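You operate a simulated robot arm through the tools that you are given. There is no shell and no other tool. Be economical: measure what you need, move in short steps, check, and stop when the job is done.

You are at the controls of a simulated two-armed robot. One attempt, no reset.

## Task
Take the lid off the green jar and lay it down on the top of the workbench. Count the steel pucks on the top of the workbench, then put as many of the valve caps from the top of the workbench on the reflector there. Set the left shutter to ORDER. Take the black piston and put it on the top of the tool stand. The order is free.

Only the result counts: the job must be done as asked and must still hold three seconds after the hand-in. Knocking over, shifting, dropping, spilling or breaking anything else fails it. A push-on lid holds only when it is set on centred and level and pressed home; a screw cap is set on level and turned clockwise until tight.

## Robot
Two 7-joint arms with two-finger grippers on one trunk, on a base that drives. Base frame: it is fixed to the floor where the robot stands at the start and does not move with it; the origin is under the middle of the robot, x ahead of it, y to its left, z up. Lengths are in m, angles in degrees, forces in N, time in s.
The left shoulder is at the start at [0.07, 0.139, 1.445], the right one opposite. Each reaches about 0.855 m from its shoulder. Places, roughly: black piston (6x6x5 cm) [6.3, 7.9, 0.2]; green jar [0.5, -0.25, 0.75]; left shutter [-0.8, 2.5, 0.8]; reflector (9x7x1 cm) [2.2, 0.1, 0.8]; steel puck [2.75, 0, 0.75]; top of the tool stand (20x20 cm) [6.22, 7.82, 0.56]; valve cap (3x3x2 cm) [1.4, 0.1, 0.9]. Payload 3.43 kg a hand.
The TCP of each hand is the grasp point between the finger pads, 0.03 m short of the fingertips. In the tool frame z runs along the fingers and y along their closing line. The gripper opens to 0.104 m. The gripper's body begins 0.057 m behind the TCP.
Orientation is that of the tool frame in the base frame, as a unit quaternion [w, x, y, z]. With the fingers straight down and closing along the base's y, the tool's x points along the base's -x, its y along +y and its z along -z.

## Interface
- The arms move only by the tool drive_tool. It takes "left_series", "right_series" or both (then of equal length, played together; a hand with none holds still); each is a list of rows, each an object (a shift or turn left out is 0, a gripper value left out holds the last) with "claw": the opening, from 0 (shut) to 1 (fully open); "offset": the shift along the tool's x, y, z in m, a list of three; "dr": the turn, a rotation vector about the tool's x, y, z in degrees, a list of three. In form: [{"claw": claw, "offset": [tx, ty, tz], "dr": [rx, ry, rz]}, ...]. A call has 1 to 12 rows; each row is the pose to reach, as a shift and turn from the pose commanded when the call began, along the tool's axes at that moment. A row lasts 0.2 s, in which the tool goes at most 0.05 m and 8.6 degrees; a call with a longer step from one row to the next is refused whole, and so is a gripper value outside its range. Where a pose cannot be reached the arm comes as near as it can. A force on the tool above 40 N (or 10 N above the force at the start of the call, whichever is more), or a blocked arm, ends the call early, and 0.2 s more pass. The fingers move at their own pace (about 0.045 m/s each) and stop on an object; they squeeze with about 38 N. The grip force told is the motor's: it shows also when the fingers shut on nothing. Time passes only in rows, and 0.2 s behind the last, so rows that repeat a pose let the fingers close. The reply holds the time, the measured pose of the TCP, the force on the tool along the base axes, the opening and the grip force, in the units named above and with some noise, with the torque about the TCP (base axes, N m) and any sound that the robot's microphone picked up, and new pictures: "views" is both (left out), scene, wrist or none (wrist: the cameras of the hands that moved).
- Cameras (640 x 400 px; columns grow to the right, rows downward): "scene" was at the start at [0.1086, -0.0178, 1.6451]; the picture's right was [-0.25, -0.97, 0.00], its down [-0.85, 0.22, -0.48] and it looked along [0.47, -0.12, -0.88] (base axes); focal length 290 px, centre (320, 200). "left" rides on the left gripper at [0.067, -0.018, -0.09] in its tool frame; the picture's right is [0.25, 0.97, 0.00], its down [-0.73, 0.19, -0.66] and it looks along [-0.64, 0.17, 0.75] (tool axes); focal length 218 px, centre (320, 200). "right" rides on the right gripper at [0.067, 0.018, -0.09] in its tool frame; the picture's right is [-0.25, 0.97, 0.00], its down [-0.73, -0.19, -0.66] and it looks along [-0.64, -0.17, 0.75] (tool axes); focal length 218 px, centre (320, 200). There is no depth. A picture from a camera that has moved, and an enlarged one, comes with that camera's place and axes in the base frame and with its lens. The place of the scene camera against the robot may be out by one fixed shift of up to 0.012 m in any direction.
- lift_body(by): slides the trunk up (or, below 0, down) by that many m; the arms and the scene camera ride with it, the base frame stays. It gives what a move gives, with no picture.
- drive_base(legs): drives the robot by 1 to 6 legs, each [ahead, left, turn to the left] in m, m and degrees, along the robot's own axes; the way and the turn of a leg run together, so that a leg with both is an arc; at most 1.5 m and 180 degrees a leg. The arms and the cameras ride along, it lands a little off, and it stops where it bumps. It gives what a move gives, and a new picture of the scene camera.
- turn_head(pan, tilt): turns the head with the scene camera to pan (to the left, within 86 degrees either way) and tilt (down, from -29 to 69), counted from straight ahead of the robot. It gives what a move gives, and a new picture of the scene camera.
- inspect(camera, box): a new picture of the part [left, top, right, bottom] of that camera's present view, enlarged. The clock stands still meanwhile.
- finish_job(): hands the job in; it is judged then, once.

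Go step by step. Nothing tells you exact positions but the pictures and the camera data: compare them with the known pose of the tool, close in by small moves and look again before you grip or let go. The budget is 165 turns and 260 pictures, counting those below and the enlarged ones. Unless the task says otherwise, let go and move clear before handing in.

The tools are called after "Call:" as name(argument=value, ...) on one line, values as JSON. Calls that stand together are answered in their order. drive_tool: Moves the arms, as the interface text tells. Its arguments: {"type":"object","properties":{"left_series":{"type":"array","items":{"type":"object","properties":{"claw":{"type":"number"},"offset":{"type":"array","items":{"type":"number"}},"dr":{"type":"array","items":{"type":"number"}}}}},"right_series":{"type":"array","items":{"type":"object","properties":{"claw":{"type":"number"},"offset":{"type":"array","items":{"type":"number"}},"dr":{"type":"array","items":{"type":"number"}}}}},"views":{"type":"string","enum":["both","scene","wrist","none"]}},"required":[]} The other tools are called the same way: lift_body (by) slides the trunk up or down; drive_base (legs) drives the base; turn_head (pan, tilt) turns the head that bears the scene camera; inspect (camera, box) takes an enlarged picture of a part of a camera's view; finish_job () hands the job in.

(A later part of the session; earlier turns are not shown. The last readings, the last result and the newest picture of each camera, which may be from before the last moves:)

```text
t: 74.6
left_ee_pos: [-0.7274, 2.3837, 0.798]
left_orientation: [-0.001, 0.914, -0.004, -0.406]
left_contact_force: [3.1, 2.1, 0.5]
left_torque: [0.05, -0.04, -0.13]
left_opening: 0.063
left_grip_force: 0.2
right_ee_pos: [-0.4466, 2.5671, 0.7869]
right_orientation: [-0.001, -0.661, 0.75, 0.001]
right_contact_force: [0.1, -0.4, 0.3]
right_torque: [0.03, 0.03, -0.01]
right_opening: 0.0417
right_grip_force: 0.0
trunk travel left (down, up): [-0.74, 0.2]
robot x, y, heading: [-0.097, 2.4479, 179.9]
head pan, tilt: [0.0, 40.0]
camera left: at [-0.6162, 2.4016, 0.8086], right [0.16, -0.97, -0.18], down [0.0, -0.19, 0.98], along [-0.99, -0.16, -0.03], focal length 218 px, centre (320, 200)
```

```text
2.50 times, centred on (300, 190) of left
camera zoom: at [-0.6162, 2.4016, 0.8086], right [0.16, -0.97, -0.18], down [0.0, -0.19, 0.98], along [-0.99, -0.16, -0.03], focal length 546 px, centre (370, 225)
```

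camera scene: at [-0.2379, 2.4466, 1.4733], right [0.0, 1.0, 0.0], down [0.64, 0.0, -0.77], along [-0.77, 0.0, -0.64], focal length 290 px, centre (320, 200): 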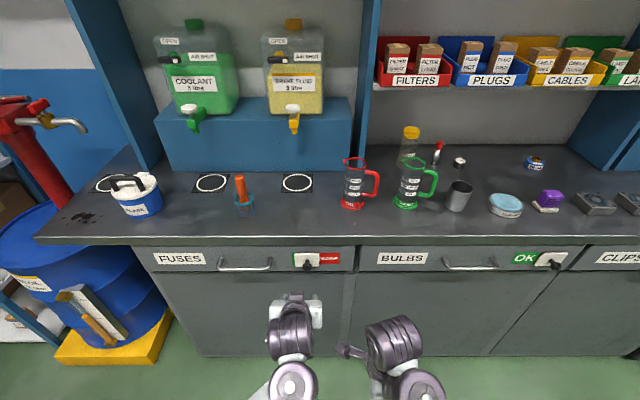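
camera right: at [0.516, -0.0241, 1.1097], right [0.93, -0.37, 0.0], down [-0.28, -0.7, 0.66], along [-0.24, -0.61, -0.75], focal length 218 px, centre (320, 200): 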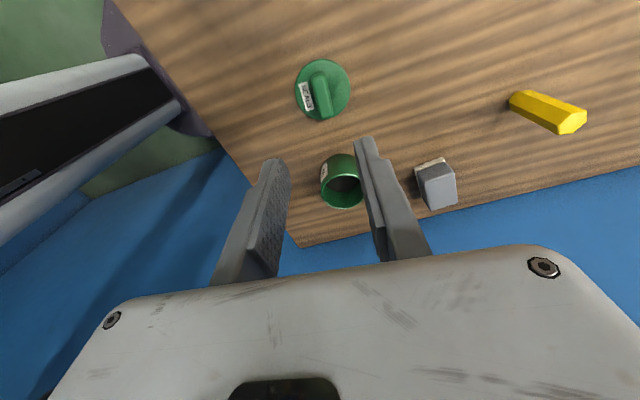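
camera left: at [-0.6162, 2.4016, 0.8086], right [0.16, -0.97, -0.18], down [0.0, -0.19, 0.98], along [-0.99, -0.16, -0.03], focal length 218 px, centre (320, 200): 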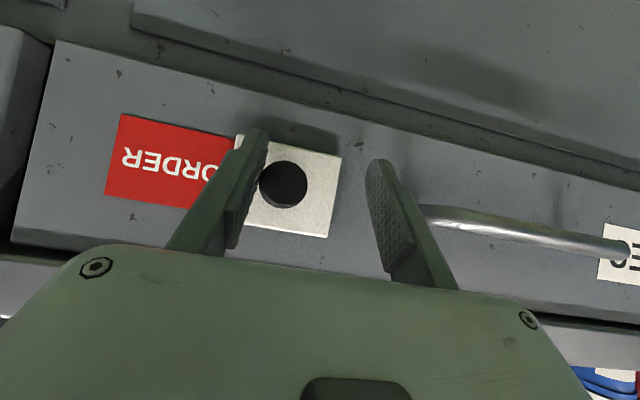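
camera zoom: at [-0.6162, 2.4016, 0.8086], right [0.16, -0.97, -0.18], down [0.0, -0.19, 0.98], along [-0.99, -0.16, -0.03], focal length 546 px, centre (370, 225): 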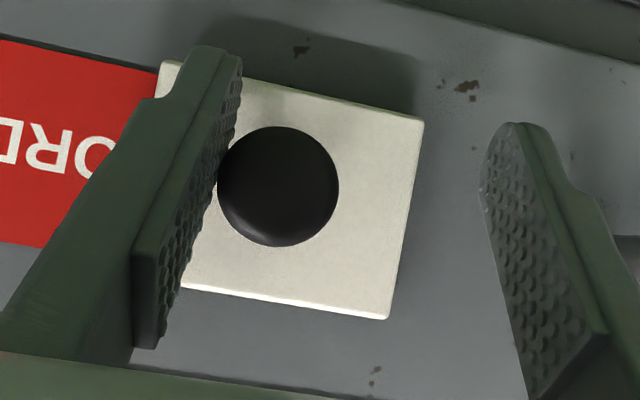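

OK is covered again. I push a few mm more to feel the stop, then withdraw straight back without sideways motion.

Call:
drive_tool(left_series=[{"offset": [0, 0.002, 0]}, {"offset": [0, 0.004, 0]}, {"offset": [0, 0.006, 0]}], views="none")

Call:
drive_tool(left_series=[{"offset": [0.004, 0, -0.005]}, {"offset": [0.015, 0, -0.02]}, {"offset": [0.035, 0, -0.05]}, {"offset": [0.06, 0, -0.09]}, {"offset": [0.06, 0, -0.09]}], views="wrist")

Call:
inspect(camera="scene", box=[230, 230, 400, 310])

```text
t: 75.4
left_ee_pos: [-0.7263, 2.3816, 0.7991]
left_orientation: [0.001, 0.914, -0.004, -0.406]
left_contact_force: [10.5, 12.7, 1.6]
left_torque: [0.05, -0.1, -0.54]
left_opening: 0.0681
left_grip_force: 4.6
right_ee_pos: [-0.4449, 2.5691, 0.7864]
right_orientation: [-0.001, -0.661, 0.751, 0.0]
right_contact_force: [0.5, 0.1, -0.2]
right_torque: [0.04, -0.05, -0.01]
right_opening: 0.0417
right_grip_force: 0.0
trunk travel left (down, up): [-0.74, 0.2]
robot x, y, heading: [-0.0976, 2.4501, 180.0]
head pan, tilt: [0.0, 40.0]
```

```text
t: 76.6
left_ee_pos: [-0.6214, 2.3788, 0.8166]
left_orientation: [0.0, 0.913, -0.004, -0.407]
left_contact_force: [0.4, 15.8, -0.9]
left_torque: [0.22, -0.23, -0.27]
left_opening: 0.0715
left_grip_force: 7.6
right_ee_pos: [-0.4464, 2.5692, 0.7865]
right_orientation: [0.0, -0.661, 0.75, -0.002]
right_contact_force: [-0.7, -1.3, -1.1]
right_torque: [0.0, -0.01, 0.04]
right_opening: 0.0418
right_grip_force: 0.0
trunk travel left (down, up): [-0.74, 0.2]
robot x, y, heading: [-0.0989, 2.4496, 179.7]
head pan, tilt: [0.0, 40.0]
camera left: at [-0.5115, 2.3966, 0.8268], right [0.16, -0.97, -0.18], down [0.0, -0.19, 0.98], along [-0.99, -0.16, -0.03], focal length 218 px, centre (320, 200)
```

left: 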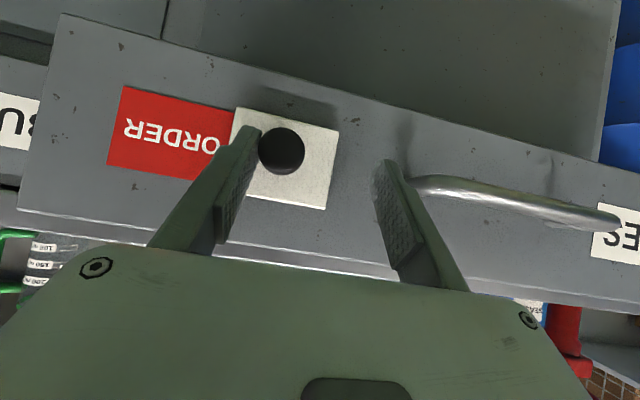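

```text
3.76 times, centred on (315, 270) of scene
camera zoom: at [-0.2405, 2.4493, 1.4731], right [0.0, 1.0, 0.0], down [0.64, 0.0, -0.77], along [-0.77, 0.0, -0.64], focal length 1093 px, centre (339, -64)
```

zoom: 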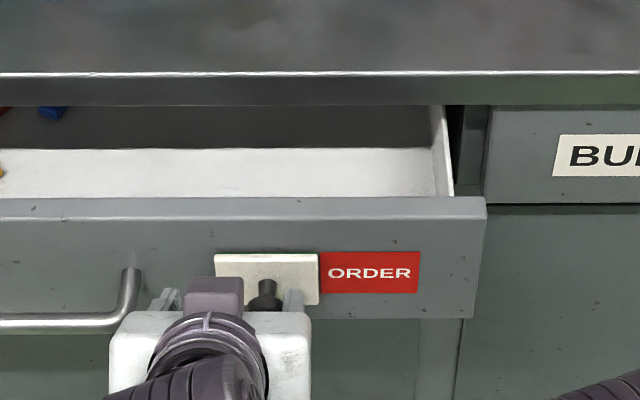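

The finger's pressure on the knob dragged the drawer open as I withdrew. I release sideways, step clear, and will push the drawer shut.

Call:
drive_tool(left_series=[{"offset": [0, -0.003, 0]}, {"offset": [0, -0.007, 0]}, {"offset": [0, -0.012, 0]}, {"offset": [0.0, -0.012, 0]}, {"offset": [0.03, -0.012, -0.035]}, {"offset": [0.05, -0.012, -0.06]}], views="both")

Call:
inspect(camera="scene", box=[120, 220, 400, 340])

```text
t: 78.0
left_ee_pos: [-0.5422, 2.3885, 0.8184]
left_orientation: [0.0, 0.913, -0.003, -0.407]
left_contact_force: [0.3, 0.1, -0.5]
left_torque: [0.02, 0.01, 0.01]
left_opening: 0.0624
left_grip_force: 0.0
right_ee_pos: [-0.4458, 2.5677, 0.7871]
right_orientation: [0.0, -0.661, 0.75, 0.0]
right_contact_force: [0.0, -0.2, -1.0]
right_torque: [-0.02, 0.02, 0.01]
right_opening: 0.0418
right_grip_force: 0.0
trunk travel left (down, up): [-0.74, 0.2]
robot x, y, heading: [-0.0971, 2.4473, 179.7]
head pan, tilt: [0.0, 40.0]
camera scene: at [-0.2382, 2.4468, 1.4733], right [0.0, 1.0, 0.0], down [0.64, 0.0, -0.77], along [-0.77, 0.0, -0.64], focal length 290 px, centre (320, 200)
camera left: at [-0.4313, 2.4075, 0.8288], right [0.17, -0.97, -0.19], down [0.0, -0.19, 0.98], along [-0.99, -0.16, -0.03], focal length 218 px, centre (320, 200)
```

scene: 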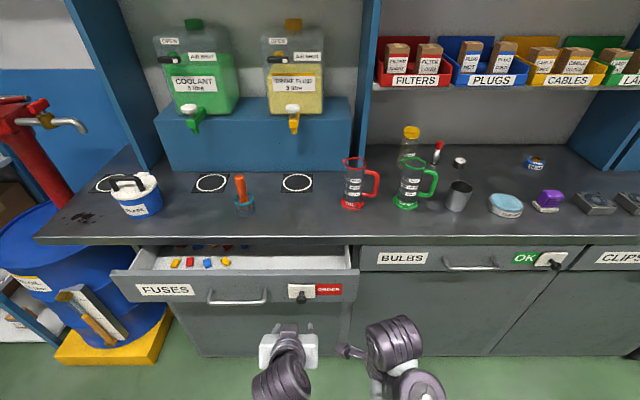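
left: 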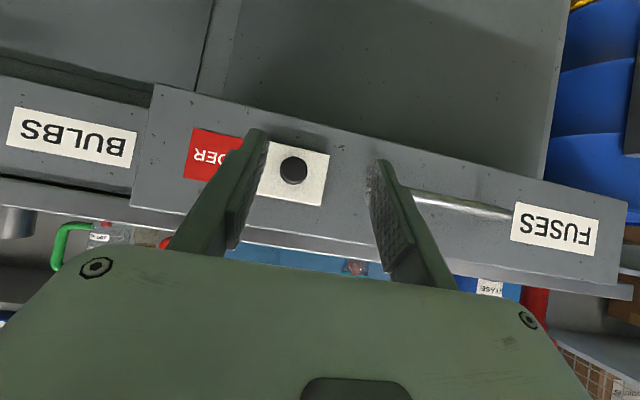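

```text
2.29 times, centred on (260, 280) of scene
camera zoom: at [-0.2382, 2.4468, 1.4733], right [0.0, 1.0, 0.0], down [0.64, 0.0, -0.77], along [-0.77, 0.0, -0.64], focal length 664 px, centre (457, 17)
```

zoom: 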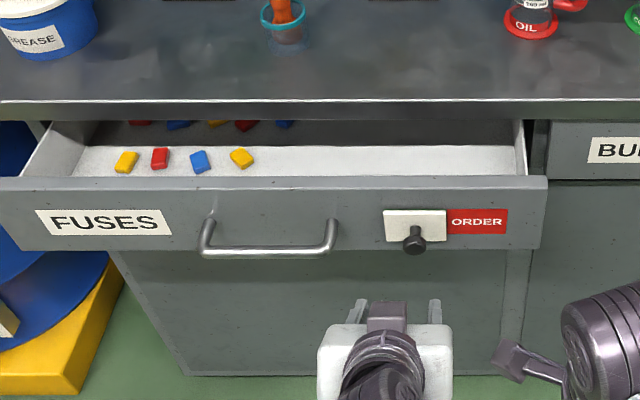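

The shutter is fully at ORDER. I now close the fist and push the drawer front shut, between the handle and the plate.

Call:
drive_tool(left_series=[{"offset": [0, 0.03, 0], "claw": 0}, {"offset": [0, 0.053, 0]}, {"offset": [0, 0.053, 0]}, {"offset": [0, 0.053, 0.012]}, {"offset": [-0.015, 0.053, 0.03]}, {"offset": [-0.03, 0.053, 0.05]}], views="wrist")

```text
t: 79.4
left_ee_pos: [-0.6012, 2.3342, 0.8049]
left_orientation: [0.001, 0.914, -0.002, -0.405]
left_contact_force: [-0.1, 0.1, -0.5]
left_torque: [0.0, -0.02, 0.01]
left_opening: 0.0001
left_grip_force: 34.9
right_ee_pos: [-0.4478, 2.5675, 0.7866]
right_orientation: [0.001, -0.662, 0.75, 0.0]
right_contact_force: [-0.3, 0.7, 0.0]
right_torque: [0.0, -0.02, 0.01]
right_opening: 0.0416
right_grip_force: 0.1
trunk travel left (down, up): [-0.74, 0.2]
robot x, y, heading: [-0.1011, 2.4478, 179.7]
head pan, tilt: [0.0, 40.0]
camera left: at [-0.4908, 2.353, 0.8158], right [0.17, -0.97, -0.19], down [0.0, -0.19, 0.98], along [-0.99, -0.16, -0.03], focal length 218 px, centre (320, 200)
```

left: 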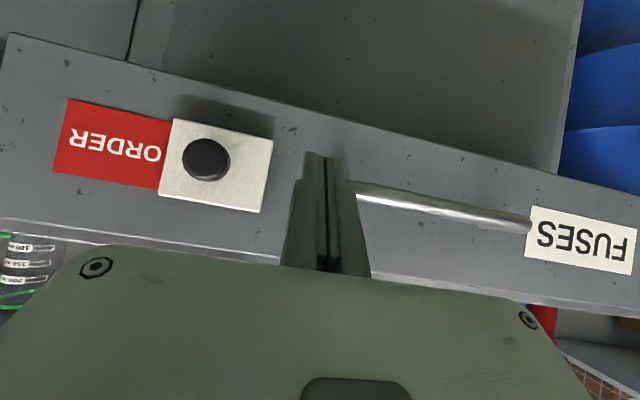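

Fingers are lined up on the panel. I push straight in slowly.

Call:
drive_tool(left_series=[{"offset": [-0.007, 0, 0.008]}, {"offset": [-0.014, 0, 0.016]}, {"offset": [-0.021, 0, 0.024]}, {"offset": [-0.028, 0, 0.032]}, {"offset": [-0.035, 0, 0.04]}, {"offset": [-0.042, 0, 0.048]}, {"offset": [-0.049, 0, 0.056]}, {"offset": [-0.056, 0, 0.065]}, {"offset": [-0.063, 0, 0.073]}, {"offset": [-0.069, 0, 0.081]}, {"offset": [-0.075, 0, 0.088]}, {"offset": [-0.08, 0, 0.093]}], views="none")

Call:
inspect(camera="scene", box=[120, 220, 400, 340])

```text
t: 82.0
left_ee_pos: [-0.7234, 2.3366, 0.803]
left_orientation: [0.0, 0.914, -0.002, -0.406]
left_contact_force: [-1.1, -0.1, 0.0]
left_torque: [-0.03, 0.02, 0.01]
left_opening: 0.0
left_grip_force: 34.9
right_ee_pos: [-0.4463, 2.5682, 0.7866]
right_orientation: [-0.001, -0.662, 0.75, 0.0]
right_contact_force: [0.2, 1.1, -0.4]
right_torque: [0.01, 0.02, 0.01]
right_opening: 0.0417
right_grip_force: 0.1
trunk travel left (down, up): [-0.74, 0.2]
robot x, y, heading: [-0.0967, 2.4469, 179.9]
head pan, tilt: [0.0, 40.0]
```

```text
2.29 times, centred on (260, 280) of scene
camera zoom: at [-0.2393, 2.4464, 1.4731], right [0.0, 1.0, 0.0], down [0.64, 0.0, -0.77], along [-0.77, 0.0, -0.64], focal length 664 px, centre (457, 17)
```

zoom: 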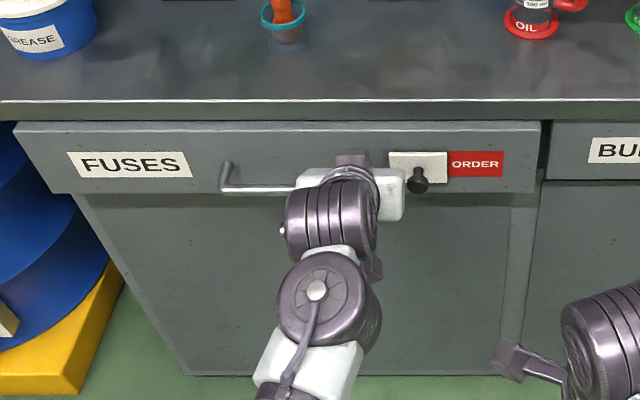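

Nearly closed; I push the last millimetres until resistance.

Call:
drive_tool(left_series=[{"offset": [-0.003, 0, 0.003]}, {"offset": [-0.006, 0, 0.006]}, {"offset": [-0.008, 0, 0.009]}, {"offset": [-0.01, 0, 0.012]}], views="none")

Call:
inspect(camera="scene", box=[120, 220, 400, 340])

```text
t: 83.0
left_ee_pos: [-0.7398, 2.3354, 0.8026]
left_orientation: [0.0, 0.913, -0.003, -0.407]
left_contact_force: [0.8, 0.4, -0.2]
left_torque: [0.01, 0.0, 0.01]
left_opening: 0.0001
left_grip_force: 34.5
right_ee_pos: [-0.4463, 2.5676, 0.7867]
right_orientation: [0.0, -0.661, 0.75, 0.0]
right_contact_force: [0.2, 0.0, -0.3]
right_torque: [0.01, -0.01, 0.0]
right_opening: 0.0414
right_grip_force: 0.1
trunk travel left (down, up): [-0.74, 0.2]
robot x, y, heading: [-0.1028, 2.4506, 179.8]
head pan, tilt: [0.0, 40.0]
```

```text
2.29 times, centred on (260, 280) of scene
camera zoom: at [-0.2393, 2.4465, 1.4731], right [0.0, 1.0, 0.0], down [0.64, 0.0, -0.77], along [-0.77, 0.0, -0.64], focal length 664 px, centre (457, 17)
```

zoom: 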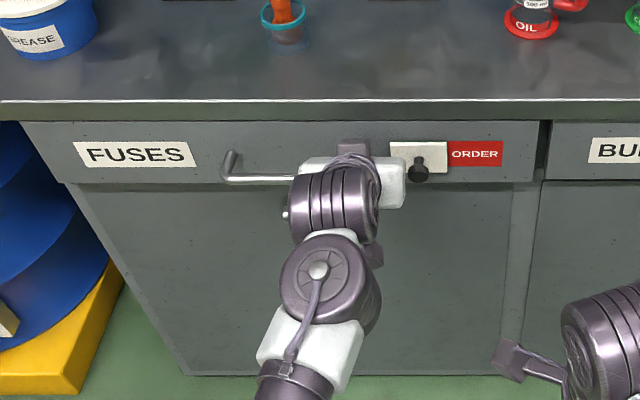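

A few mm remain compared with the BULBS drawer; I continue pushing.

Call:
drive_tool(left_series=[{"offset": [-0.002, 0, 0.002]}, {"offset": [-0.004, 0, 0.004]}, {"offset": [-0.006, 0, 0.007]}, {"offset": [-0.008, 0, 0.01]}, {"offset": [-0.01, 0, 0.012]}], views="none")

Call:
inspect(camera="scene", box=[230, 230, 400, 310])

```text
t: 84.1
left_ee_pos: [-0.7443, 2.3371, 0.8013]
left_orientation: [0.0, 0.915, -0.001, -0.403]
left_contact_force: [23.0, -0.7, 11.8]
left_torque: [-0.01, 0.11, 0.04]
left_opening: 0.0059
left_grip_force: 34.7
right_ee_pos: [-0.4425, 2.5668, 0.7886]
right_orientation: [-0.002, -0.662, 0.75, 0.001]
right_contact_force: [0.3, -0.2, 0.1]
right_torque: [0.03, -0.01, 0.01]
right_opening: 0.0415
right_grip_force: 0.1
trunk travel left (down, up): [-0.74, 0.2]
robot x, y, heading: [-0.1001, 2.4468, 180.0]
head pan, tilt: [0.0, 40.0]
stopped in row 5 (left hand): the force on the tool passed its limit at 44 N (the readings are from after the stop); the commanded pose is now the measured one
```

```text
3.76 times, centred on (315, 270) of scene
camera zoom: at [-0.2314, 2.4466, 1.474], right [0.0, 1.0, 0.0], down [0.64, 0.0, -0.77], along [-0.77, 0.0, -0.64], focal length 1093 px, centre (339, -64)
```

zoom: 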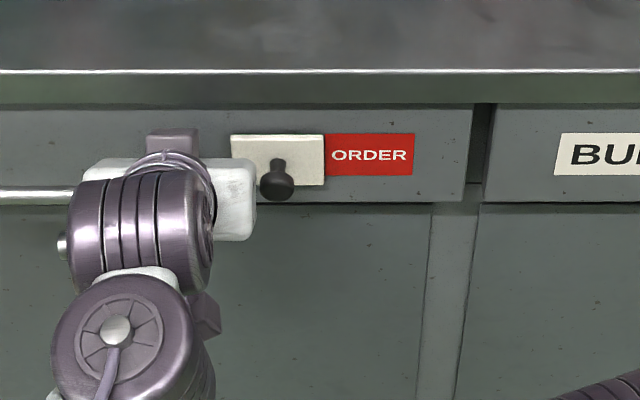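

Drawer is shut and the shutter shows ORDER. I withdraw straight back, level the hand and raise the trunk.

Call:
drive_tool(left_series=[{"offset": [0.013, 0, -0.015]}, {"offset": [0.039, 0, -0.045]}, {"offset": [0.066, 0, -0.076]}, {"offset": [0.092, 0, -0.106]}, {"offset": [0.118, 0, -0.136]}, {"offset": [0.118, 0, -0.136], "dr": [0, 8.5, 0]}, {"offset": [0.118, 0, -0.136], "dr": [0, 17, 0]}, {"offset": [0.118, 0, -0.136], "dr": [0, 25.5, 0]}, {"offset": [0.118, 0, -0.136], "dr": [0, 34, 0]}, {"offset": [0.118, 0, -0.136], "dr": [0, 42.5, 0]}, {"offset": [0.118, 0, -0.136], "dr": [0, 48, 0]}], views="scene")

Call:
lift_body(by=0.2)

Call:
inspect(camera="scene", box=[200, 250, 400, 360])

```text
t: 86.5
left_ee_pos: [-0.5688, 2.3374, 0.8046]
left_orientation: [0.001, 1.0, 0.0, 0.007]
left_contact_force: [0.9, -0.6, 0.0]
left_torque: [-0.02, 0.0, -0.02]
left_opening: 0.0
left_grip_force: 34.1
left hand out of reach, approached as far as the arm can: row 7
right_ee_pos: [-0.4459, 2.5682, 0.7869]
right_orientation: [0.0, -0.662, 0.75, -0.001]
right_contact_force: [-0.3, -0.1, 0.3]
right_torque: [0.0, 0.02, -0.04]
right_opening: 0.0419
right_grip_force: 0.1
trunk travel left (down, up): [-0.74, 0.2]
robot x, y, heading: [-0.0999, 2.4482, 179.9]
head pan, tilt: [0.0, 40.0]
camera scene: at [-0.2374, 2.448, 1.4733], right [0.0, 1.0, 0.0], down [0.64, 0.0, -0.77], along [-0.77, 0.0, -0.64], focal length 290 px, centre (320, 200)
```

scene: 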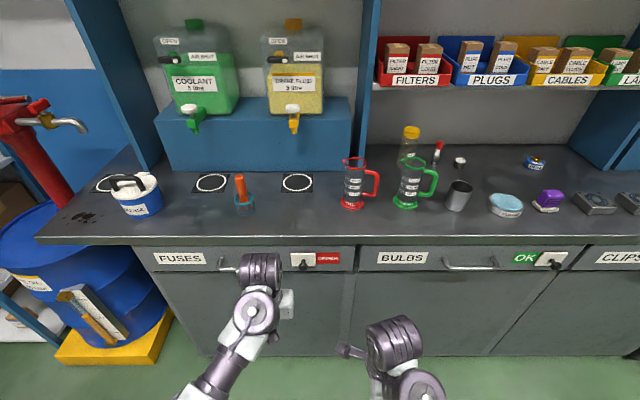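

```text
t: 88.7
left_ee_pos: [-0.5701, 2.3357, 1.0042]
left_orientation: [0.0, 1.0, -0.002, 0.005]
left_contact_force: [0.1, -0.2, 0.8]
left_torque: [-0.01, 0.02, 0.02]
left_opening: 0.0
left_grip_force: 35.1
right_ee_pos: [-0.4454, 2.5678, 0.988]
right_orientation: [0.0, -0.661, 0.75, 0.0]
right_contact_force: [0.2, -0.2, -0.7]
right_torque: [-0.01, -0.01, 0.02]
right_opening: 0.0415
right_grip_force: 0.2
trunk travel left (down, up): [-0.94, 0.0]
robot x, y, heading: [-0.0957, 2.4471, 179.9]
head pan, tilt: [0.0, 40.0]
```

```text
3.20 times, centred on (300, 305) of scene
camera zoom: at [-0.2384, 2.4463, 1.6731], right [0.0, 1.0, 0.0], down [0.64, 0.0, -0.77], along [-0.77, 0.0, -0.64], focal length 929 px, centre (384, -136)
```

zoom: 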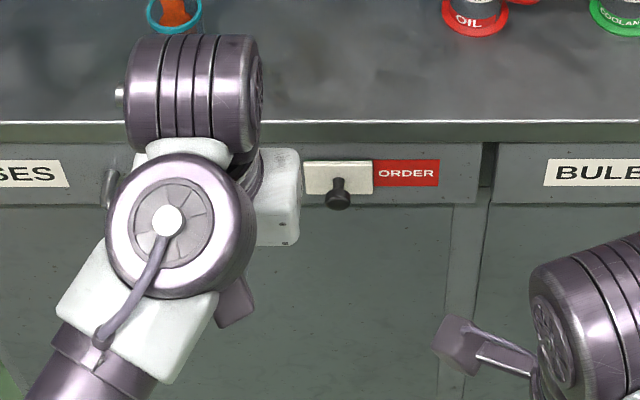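

All good there. Next I drive round to the left long side of the workbench, facing it.

Call:
drive_base(legs=[[-0.25, 0, 0], [0, 0, 90], [0.95, 0, 0], [0, 1.4, 0], [0, 0.4, 0]])

Call:
turn_head(pan=0, tilt=35)

```text
t: 107.4
left_ee_pos: [2.0037, 0.9509, 1.0034]
left_orientation: [-0.003, 0.722, 0.692, 0.006]
left_contact_force: [0.3, 0.6, 0.6]
left_torque: [0.02, 0.03, 0.0]
left_opening: 0.0
left_grip_force: 34.5
right_ee_pos: [1.7776, 1.0846, 0.9873]
right_orientation: [0.0, 0.997, -0.081, 0.0]
right_contact_force: [0.1, -0.3, 0.1]
right_torque: [0.0, 0.05, -0.01]
right_opening: 0.0416
right_grip_force: 0.1
trunk travel left (down, up): [-0.94, 0.0]
robot x, y, heading: [1.913, 1.4268, -92.5]
head pan, tilt: [0.0, 40.0]
camera scene: at [1.8992, 1.2908, 1.6731], right [-1.0, 0.04, 0.0], down [0.03, 0.64, -0.77], along [-0.03, -0.77, -0.64], focal length 290 px, centre (320, 200)
```

scene: 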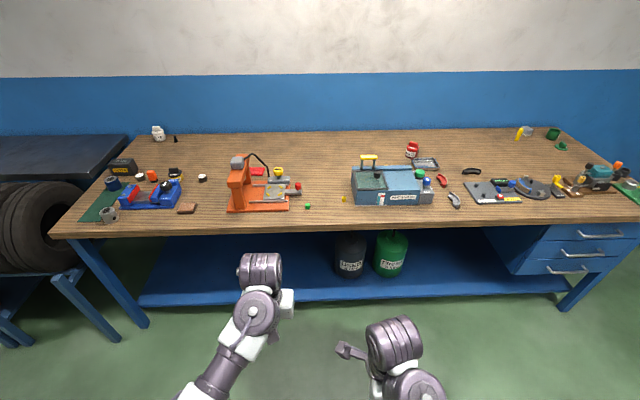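

```text
t: 108.1
left_ee_pos: [2.0057, 0.9521, 1.0034]
left_orientation: [-0.004, 0.722, 0.692, 0.005]
left_contact_force: [-0.4, -0.2, 0.6]
left_torque: [-0.01, 0.05, -0.02]
left_opening: 0.0
left_grip_force: 34.5
right_ee_pos: [1.7788, 1.0838, 0.9875]
right_orientation: [0.0, 0.997, -0.082, 0.0]
right_contact_force: [0.6, 0.3, 0.3]
right_torque: [-0.03, 0.0, 0.0]
right_opening: 0.0415
right_grip_force: 0.1
trunk travel left (down, up): [-0.94, 0.0]
robot x, y, heading: [1.9077, 1.4247, -92.2]
head pan, tilt: [0.0, 35.0]
camera scene: at [1.9009, 1.2877, 1.6807], right [-1.0, 0.04, 0.0], down [0.02, 0.57, -0.82], along [-0.03, -0.82, -0.57], focal length 290 px, centre (320, 200)
```

scene: 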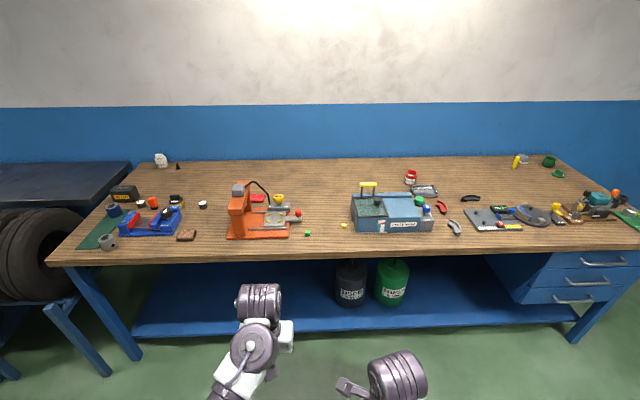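

Full bench visible. I enlarge it in several pieces to find pucks, valve caps and the reflector.

Call:
inspect(camera="scene", box=[60, 150, 220, 260])

Call:
inspect(camera="scene", box=[200, 160, 360, 260])

Call:
inspect(camera="scene", box=[330, 150, 490, 250])

Call:
inspect(camera="scene", box=[450, 140, 640, 250])

```text
3.64 times, centred on (140, 205) of scene
camera zoom: at [1.9009, 1.2877, 1.6807], right [-1.0, 0.04, 0.0], down [0.02, 0.57, -0.82], along [-0.03, -0.82, -0.57], focal length 1056 px, centre (974, 182)
```

zoom: 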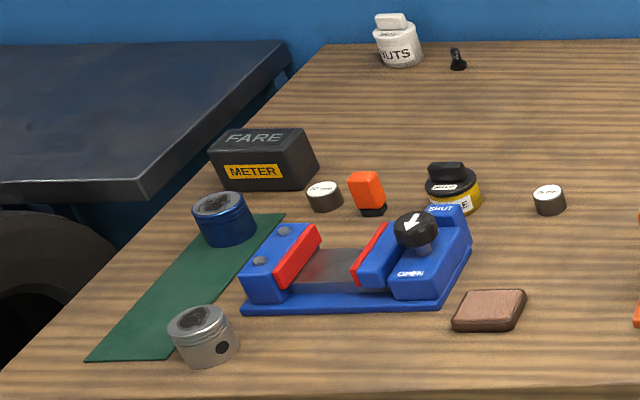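

```text
4.00 times, centred on (280, 210) of scene
camera zoom: at [1.9009, 1.2877, 1.6807], right [-1.0, 0.04, 0.0], down [0.02, 0.57, -0.82], along [-0.03, -0.82, -0.57], focal length 1162 px, centre (480, 160)
```

zoom: 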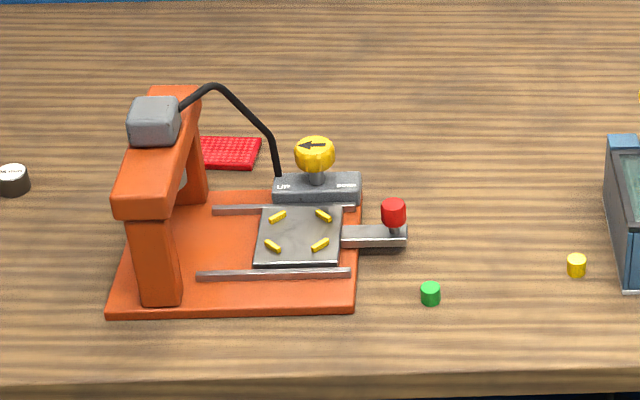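

```text
4.00 times, centred on (410, 200) of scene
camera zoom: at [1.9009, 1.2877, 1.6807], right [-1.0, 0.04, 0.0], down [0.02, 0.57, -0.82], along [-0.03, -0.82, -0.57], focal length 1162 px, centre (-40, 200)
```

zoom: 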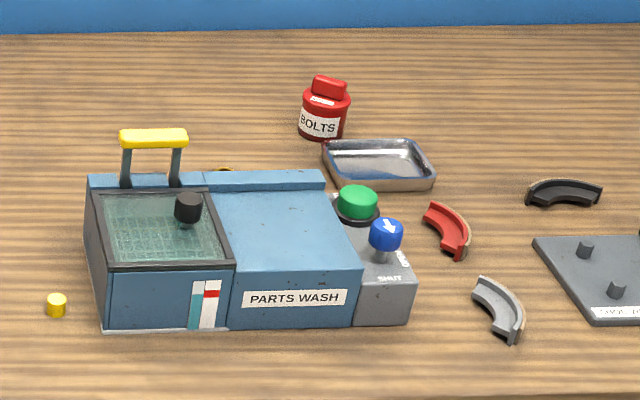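

```text
3.37 times, centred on (545, 195) of scene
camera zoom: at [1.9009, 1.2877, 1.6807], right [-1.0, 0.04, 0.0], down [0.02, 0.57, -0.82], along [-0.03, -0.82, -0.57], focal length 978 px, centre (-438, 217)
```

zoom: 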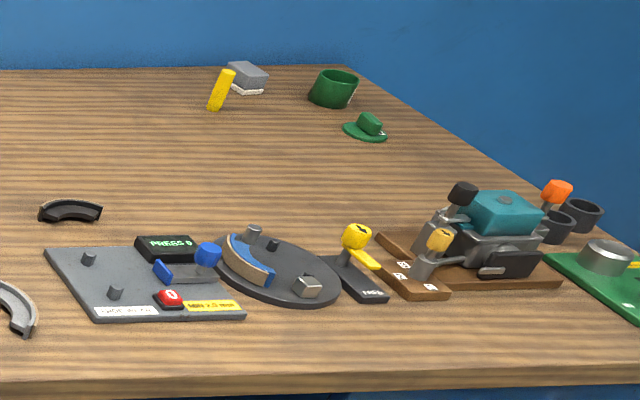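

I see small cylinders (green, yellow), two labelled pucks at the left, and a red mesh plate behind the press. I drive 0.3 m nearer for a steeper look.

Call:
drive_base(legs=[[0.3, 0, 2.3]])

Call:
turn_head(pan=40, tilt=38)

Call:
turn_head(pan=-30, tilt=40)

```text
t: 110.1
left_ee_pos: [2.0202, 0.6589, 1.0043]
left_orientation: [-0.003, 0.706, 0.708, 0.004]
left_contact_force: [0.1, 0.1, 0.3]
left_torque: [-0.03, -0.01, 0.0]
left_opening: 0.0
left_grip_force: 34.5
right_ee_pos: [1.7886, 0.7803, 0.9873]
right_orientation: [0.0, 0.998, -0.06, 0.0]
right_contact_force: [0.1, -1.0, 0.4]
right_torque: [-0.03, -0.05, 0.0]
right_opening: 0.0417
right_grip_force: 0.1
trunk travel left (down, up): [-0.94, 0.0]
robot x, y, heading: [1.9065, 1.1274, -89.8]
head pan, tilt: [0.0, 35.0]
camera scene: at [1.9014, 0.9907, 1.681], right [-1.0, 0.0, 0.0], down [0.0, 0.57, -0.82], along [0.0, -0.82, -0.57], focal length 290 px, centre (320, 200)
```

scene: 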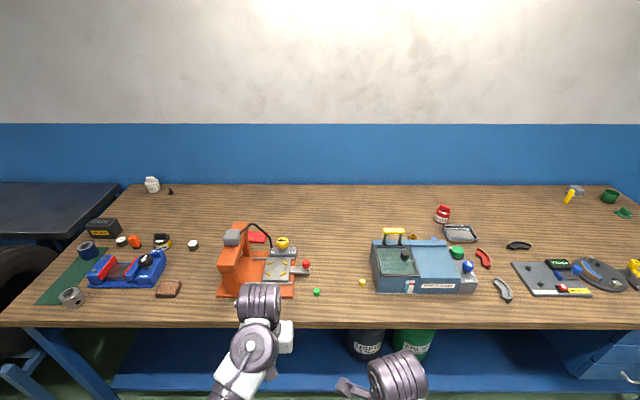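

```text
t: 111.2
left_ee_pos: [2.0207, 0.6578, 1.0048]
left_orientation: [-0.003, 0.706, 0.709, 0.005]
left_contact_force: [-0.4, 0.1, -0.6]
left_torque: [0.0, 0.02, -0.02]
left_opening: 0.0002
left_grip_force: 34.7
right_ee_pos: [1.7886, 0.7795, 0.9869]
right_orientation: [0.0, 0.998, -0.059, 0.0]
right_contact_force: [0.7, 0.9, 0.8]
right_torque: [0.02, -0.02, -0.01]
right_opening: 0.0417
right_grip_force: 0.0
trunk travel left (down, up): [-0.94, 0.0]
robot x, y, heading: [1.9078, 1.1275, -89.7]
head pan, tilt: [40.0, 38.0]
camera scene: at [1.9567, 1.011, 1.6762], right [-0.76, -0.65, 0.0], down [-0.4, 0.47, -0.79], along [0.51, -0.6, -0.62], focal length 290 px, centre (320, 200)
```

scene: 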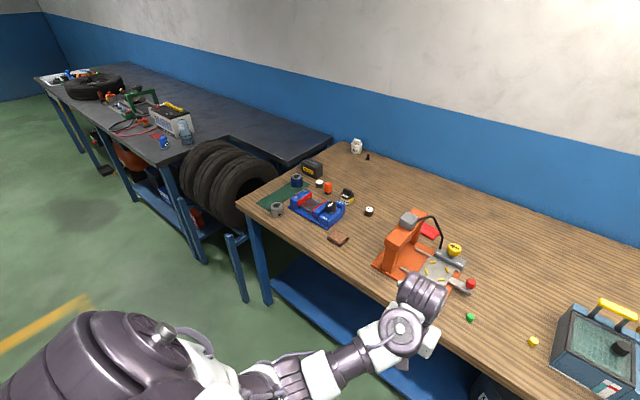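

```text
t: 112.6
left_ee_pos: [2.0206, 0.6575, 1.0035]
left_orientation: [-0.004, 0.706, 0.708, 0.004]
left_contact_force: [-0.9, 0.8, 0.1]
left_torque: [0.02, 0.0, 0.0]
left_opening: 0.0001
left_grip_force: 35.1
right_ee_pos: [1.788, 0.7789, 0.9863]
right_orientation: [0.0, 0.998, -0.059, -0.001]
right_contact_force: [-0.2, 0.0, 0.8]
right_torque: [-0.02, 0.03, 0.0]
right_opening: 0.0417
right_grip_force: 0.1
trunk travel left (down, up): [-0.94, 0.0]
robot x, y, heading: [1.9077, 1.1307, -89.7]
head pan, tilt: [-30.0, 40.0]
camera scene: at [1.8589, 1.0023, 1.6731], right [-0.87, 0.5, 0.0], down [0.32, 0.56, -0.77], along [-0.38, -0.67, -0.64], focal length 290 px, centre (320, 200)
```

scene: 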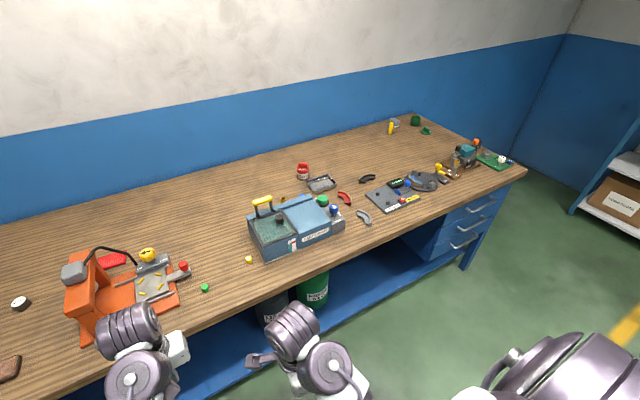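

Enlarging around the parts-washer and press from this angle.

Call:
inspect(camera="scene", box=[235, 150, 385, 260])

Call:
inspect(camera="scene", box=[0, 220, 220, 350])

Call:
turn_head(pan=45, tilt=38)

Call:
inspect(camera="scene", box=[270, 120, 450, 260])

```text
3.64 times, centred on (310, 205) of scene
camera zoom: at [1.8589, 1.0023, 1.6731], right [-0.87, 0.5, 0.0], down [0.32, 0.56, -0.77], along [-0.38, -0.67, -0.64], focal length 1056 px, centre (356, 182)
```

zoom: 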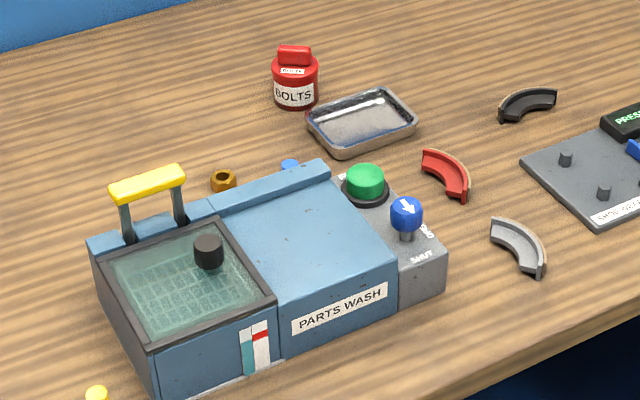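

```text
2.91 times, centred on (110, 285) of scene
camera zoom: at [1.8589, 1.0023, 1.6731], right [-0.87, 0.5, 0.0], down [0.32, 0.56, -0.77], along [-0.38, -0.67, -0.64], focal length 845 px, centre (931, -47)
```

zoom: 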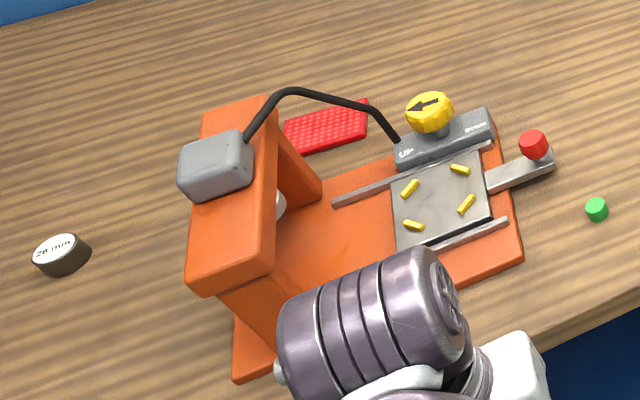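

```text
t: 114.1
left_ee_pos: [2.0205, 0.6565, 1.0045]
left_orientation: [-0.004, 0.706, 0.708, 0.004]
left_contact_force: [-0.5, 0.6, -0.5]
left_torque: [0.0, -0.01, 0.01]
left_opening: 0.0002
left_grip_force: 34.7
right_ee_pos: [1.7885, 0.7808, 0.9871]
right_orientation: [-0.001, 0.998, -0.06, 0.0]
right_contact_force: [0.5, 0.7, 0.4]
right_torque: [-0.06, 0.01, -0.02]
right_opening: 0.0417
right_grip_force: 0.1
trunk travel left (down, up): [-0.94, 0.0]
robot x, y, heading: [1.9057, 1.1281, -89.8]
head pan, tilt: [45.0, 38.0]
camera scene: at [1.9623, 1.0154, 1.6761], right [-0.7, -0.71, 0.0], down [-0.44, 0.43, -0.79], along [0.56, -0.56, -0.62], focal length 290 px, centre (320, 200)
```

scene: 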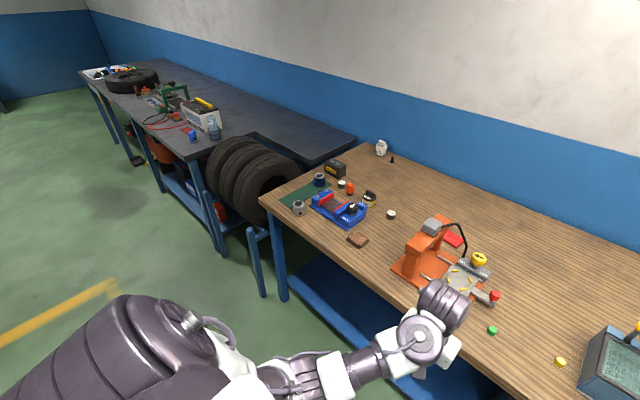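

```text
2.86 times, centred on (360, 190) of scene
camera zoom: at [1.9623, 1.0154, 1.6761], right [-0.7, -0.71, 0.0], down [-0.44, 0.43, -0.79], along [0.56, -0.56, -0.62], focal length 830 px, centre (206, 229)
```

zoom: 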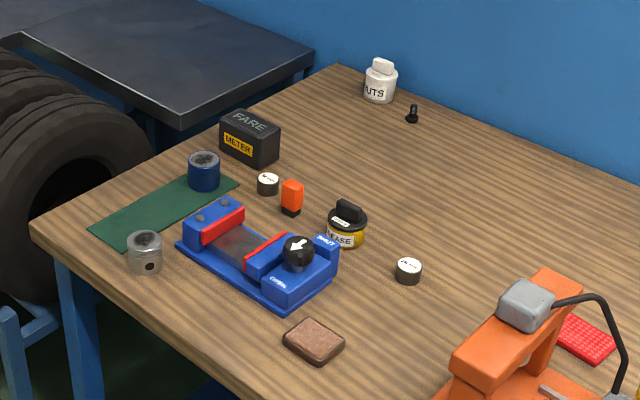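

I zoom in on the labelled cylinders and into the press to count pucks reliably.

Call:
inspect(camera="scene", box=[325, 170, 405, 225])

Call:
inspect(camera="scene", box=[385, 205, 515, 320])

Call:
drive_base(legs=[[0, 0.75, 0]])

Call:
turn_head(pan=0, tilt=45)

```text
7.27 times, centred on (365, 198) of scene
camera zoom: at [1.9623, 1.0154, 1.6761], right [-0.7, -0.71, 0.0], down [-0.44, 0.43, -0.79], along [0.56, -0.56, -0.62], focal length 2112 px, centre (-7, 218)
```

zoom: 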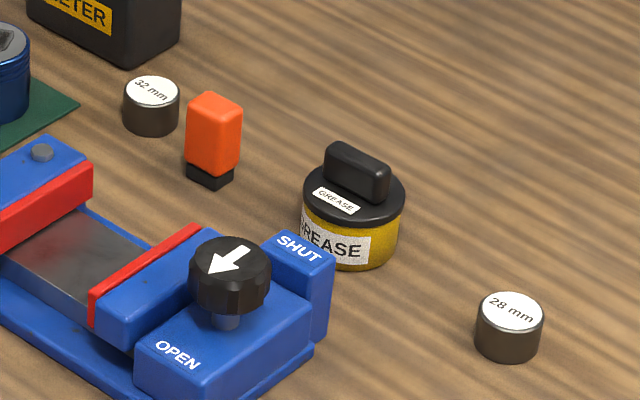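

```text
3.48 times, centred on (450, 262) of scene
camera zoom: at [1.9623, 1.0154, 1.6761], right [-0.7, -0.71, 0.0], down [-0.44, 0.43, -0.79], along [0.56, -0.56, -0.62], focal length 1010 px, centre (-132, -17)
```

zoom: 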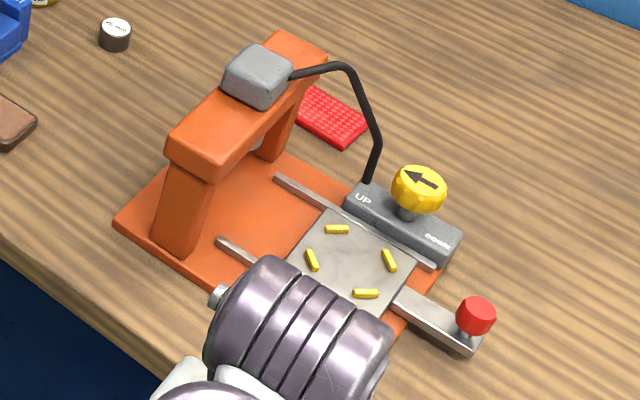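

```text
t: 118.2
left_ee_pos: [2.7733, 0.6617, 1.0039]
left_orientation: [-0.003, 0.705, 0.709, 0.004]
left_contact_force: [-0.2, 0.3, -0.4]
left_torque: [-0.02, 0.02, 0.02]
left_opening: 0.0001
left_grip_force: 33.8
right_ee_pos: [2.5408, 0.7823, 0.9864]
right_orientation: [0.0, 0.998, -0.058, 0.0]
right_contact_force: [-0.6, -0.5, -0.2]
right_torque: [0.0, -0.05, -0.03]
right_opening: 0.0416
right_grip_force: 0.1
trunk travel left (down, up): [-0.94, 0.0]
robot x, y, heading: [2.6587, 1.134, -90.0]
head pan, tilt: [45.0, 38.0]
camera scene: at [2.714, 1.0188, 1.6762], right [-0.7, -0.71, 0.0], down [-0.44, 0.43, -0.79], along [0.56, -0.55, -0.62], focal length 290 px, centre (320, 200)
```

scene: 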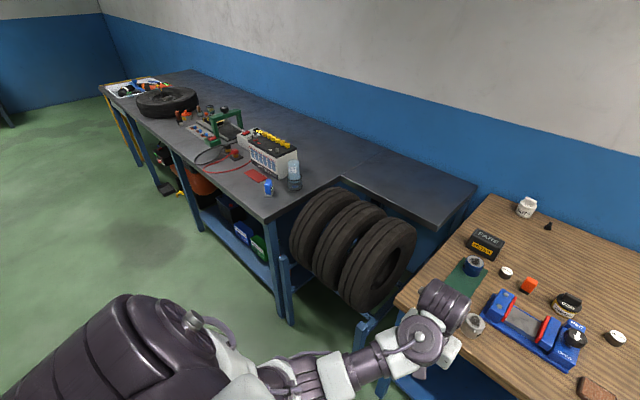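

```text
t: 119.3
left_ee_pos: [2.773, 0.6617, 1.0045]
left_orientation: [-0.004, 0.705, 0.709, 0.005]
left_contact_force: [-0.5, 0.7, -0.2]
left_torque: [-0.02, 0.02, 0.01]
left_opening: 0.0
left_grip_force: 34.6
right_ee_pos: [2.5406, 0.7839, 0.9881]
right_orientation: [0.0, 0.998, -0.059, 0.0]
right_contact_force: [-0.1, 0.1, 0.6]
right_torque: [0.01, 0.01, 0.0]
right_opening: 0.0414
right_grip_force: 0.1
trunk travel left (down, up): [-0.94, 0.0]
robot x, y, heading: [2.6597, 1.1317, -89.7]
head pan, tilt: [0.0, 45.0]
camera scene: at [2.654, 0.9982, 1.6659], right [-1.0, -0.01, 0.0], down [0.0, 0.71, -0.71], along [0.0, -0.71, -0.71], focal length 290 px, centre (320, 200)
```

scene: 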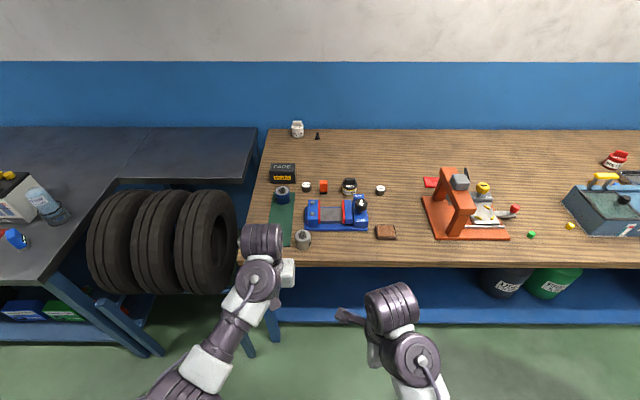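

Two pucks so far (32 mm and 28 mm). I check from this angle for any hidden ones.

Call:
inspect(camera="scene", box=[240, 110, 420, 260])

Call:
inspect(camera="scene", box=[410, 140, 640, 260])

```text
2.67 times, centred on (330, 185) of scene
camera zoom: at [2.654, 0.9982, 1.6659], right [-1.0, -0.01, 0.0], down [0.0, 0.71, -0.71], along [0.0, -0.71, -0.71], focal length 774 px, centre (293, 240)
```

zoom: 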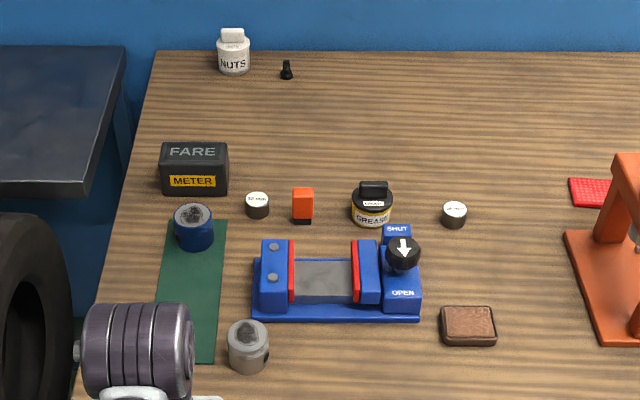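

```text
2.78 times, centred on (525, 200) of scene
camera zoom: at [2.654, 0.9982, 1.6659], right [-1.0, -0.01, 0.0], down [0.0, 0.71, -0.71], along [0.0, -0.71, -0.71], focal length 808 px, centre (-250, 200)
```

zoom: 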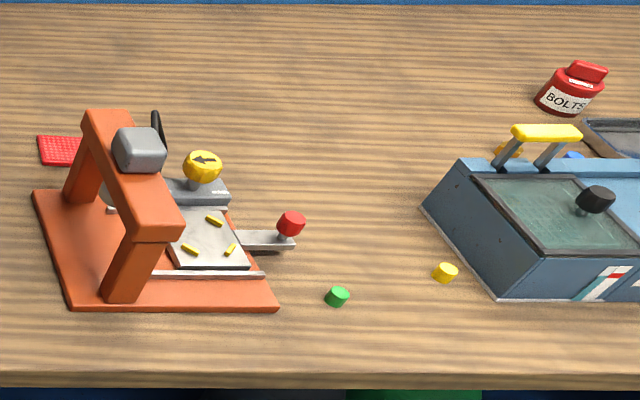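

I count two steel pucks, so two valve caps (green and yellow) go on the red mesh reflector. First I raise both hands for driving closer.

Call:
drive_tool(left_series=[{"offset": [0, 0, -0.04]}, {"offset": [0, 0, -0.08]}, {"offset": [0, 0, -0.12]}, {"offset": [0, 0, -0.15]}], right_series=[{"offset": [0, 0, -0.04]}, {"offset": [0, 0, -0.08]}, {"offset": [0, 0, -0.12]}, {"offset": [0, 0, -0.15]}], views="none")

Call:
drive_base(legs=[[0, -0.72, 0]])

```text
t: 120.3
left_ee_pos: [2.7628, 0.6634, 1.0105]
left_orientation: [-0.004, 0.705, 0.709, 0.004]
left_contact_force: [-0.1, -0.1, 0.6]
left_torque: [0.02, -0.03, 0.02]
left_opening: 0.0
left_grip_force: 34.8
left hand out of reach, approached as far as the arm can: row 1, 2, 3, 4
right_ee_pos: [2.5418, 0.7836, 0.9873]
right_orientation: [0.0, 0.998, -0.058, 0.0]
right_contact_force: [-0.1, -0.2, -0.3]
right_torque: [0.0, 0.03, 0.02]
right_opening: 0.0416
right_grip_force: 0.1
right hand out of reach, approached as far as the arm can: row 1, 2, 3, 4
trunk travel left (down, up): [-0.94, 0.0]
robot x, y, heading: [2.6595, 1.132, -89.9]
head pan, tilt: [0.0, 45.0]
```

```text
t: 124.2
left_ee_pos: [2.0457, 0.6614, 1.0101]
left_orientation: [-0.003, 0.708, 0.706, 0.004]
left_contact_force: [0.6, 0.0, 0.2]
left_torque: [0.0, 0.02, -0.01]
left_opening: 0.0001
left_grip_force: 34.8
right_ee_pos: [1.8228, 0.7825, 0.9879]
right_orientation: [0.001, 0.998, -0.062, -0.001]
right_contact_force: [0.7, -1.0, 0.0]
right_torque: [0.0, 0.05, -0.01]
right_opening: 0.0416
right_grip_force: 0.0
trunk travel left (down, up): [-0.94, 0.0]
robot x, y, heading: [1.9429, 1.1301, -90.0]
head pan, tilt: [0.0, 45.0]
camera scene: at [1.9384, 0.9973, 1.6659], right [-1.0, 0.0, 0.0], down [0.0, 0.71, -0.71], along [0.0, -0.71, -0.71], focal length 290 px, centre (320, 200)
```

scene: 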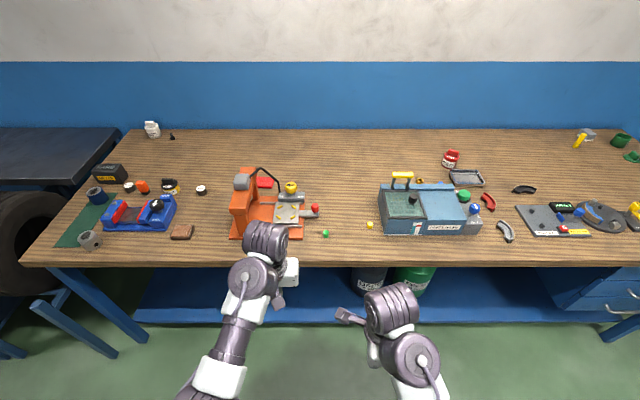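

The hands can't rise here, so I slide the left hand a bit right (between press and washer), then drive forward slowly.

Call:
drive_tool(left_series=[{"offset": [0, -0.04, 0], "claw": 0.5}, {"offset": [0, -0.08, 0]}, {"offset": [0, -0.09, 0]}], views="none")

Call:
drive_base(legs=[[0.3, 0, 0]])

Call:
turn_head(pan=0, tilt=55)

```text
t: 125.0
left_ee_pos: [1.9527, 0.6609, 1.0091]
left_orientation: [-0.003, 0.707, 0.707, 0.004]
left_contact_force: [0.4, -0.7, -0.4]
left_torque: [0.03, 0.0, 0.01]
left_opening: 0.0517
left_grip_force: 0.0
right_ee_pos: [1.8232, 0.7828, 0.9868]
right_orientation: [0.0, 0.998, -0.062, 0.0]
right_contact_force: [-0.4, 0.4, 0.5]
right_torque: [0.01, 0.01, 0.03]
right_opening: 0.0418
right_grip_force: 0.2
trunk travel left (down, up): [-0.94, 0.0]
robot x, y, heading: [1.9418, 1.1315, -90.2]
head pan, tilt: [0.0, 45.0]
```

```text
t: 127.1
left_ee_pos: [1.9544, 0.3588, 1.0107]
left_orientation: [-0.003, 0.708, 0.706, 0.005]
left_contact_force: [0.4, -0.4, 0.3]
left_torque: [0.01, 0.05, -0.01]
left_opening: 0.0518
left_grip_force: 0.0
right_ee_pos: [1.8233, 0.48, 0.9877]
right_orientation: [0.001, 0.998, -0.061, 0.0]
right_contact_force: [0.3, -0.6, -0.7]
right_torque: [0.0, -0.01, 0.02]
right_opening: 0.0415
right_grip_force: 0.1
trunk travel left (down, up): [-0.94, 0.0]
robot x, y, heading: [1.9432, 0.8244, -90.3]
head pan, tilt: [0.0, 45.0]
camera scene: at [1.9368, 0.6953, 1.6661], right [-1.0, 0.0, 0.0], down [0.0, 0.71, -0.71], along [0.0, -0.71, -0.71], focal length 290 px, centre (320, 200)
```

scene: 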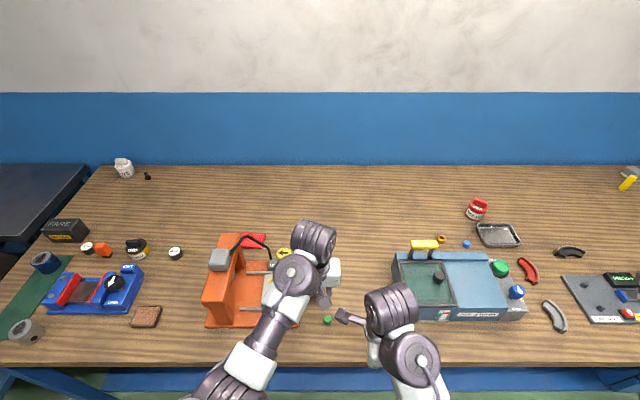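

```text
t: 127.8
left_ee_pos: [1.9532, 0.3552, 1.0085]
left_orientation: [-0.004, 0.708, 0.706, 0.005]
left_contact_force: [0.3, 0.2, 0.4]
left_torque: [0.0, 0.01, 0.0]
left_opening: 0.052
left_grip_force: 0.0
right_ee_pos: [1.8234, 0.4767, 0.9853]
right_orientation: [0.001, 0.998, -0.062, -0.001]
right_contact_force: [1.1, 0.0, 1.0]
right_torque: [0.03, 0.01, 0.01]
right_opening: 0.0417
right_grip_force: 0.0
trunk travel left (down, up): [-0.94, 0.0]
robot x, y, heading: [1.9399, 0.8278, -90.3]
head pan, tilt: [0.0, 55.0]
camera scene: at [1.9368, 0.7012, 1.6524], right [-1.0, 0.0, 0.0], down [0.0, 0.82, -0.57], along [0.0, -0.57, -0.82], focal length 290 px, centre (320, 200)
```

scene: 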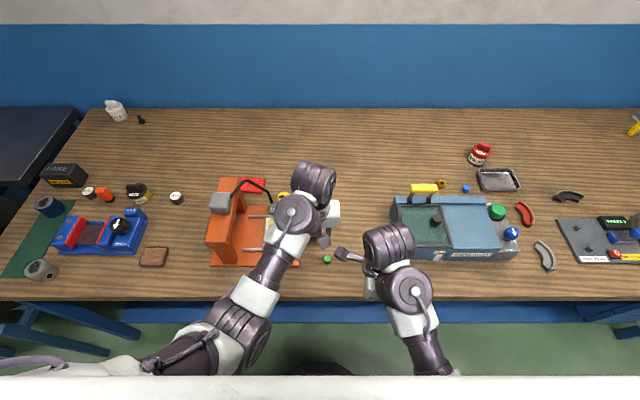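

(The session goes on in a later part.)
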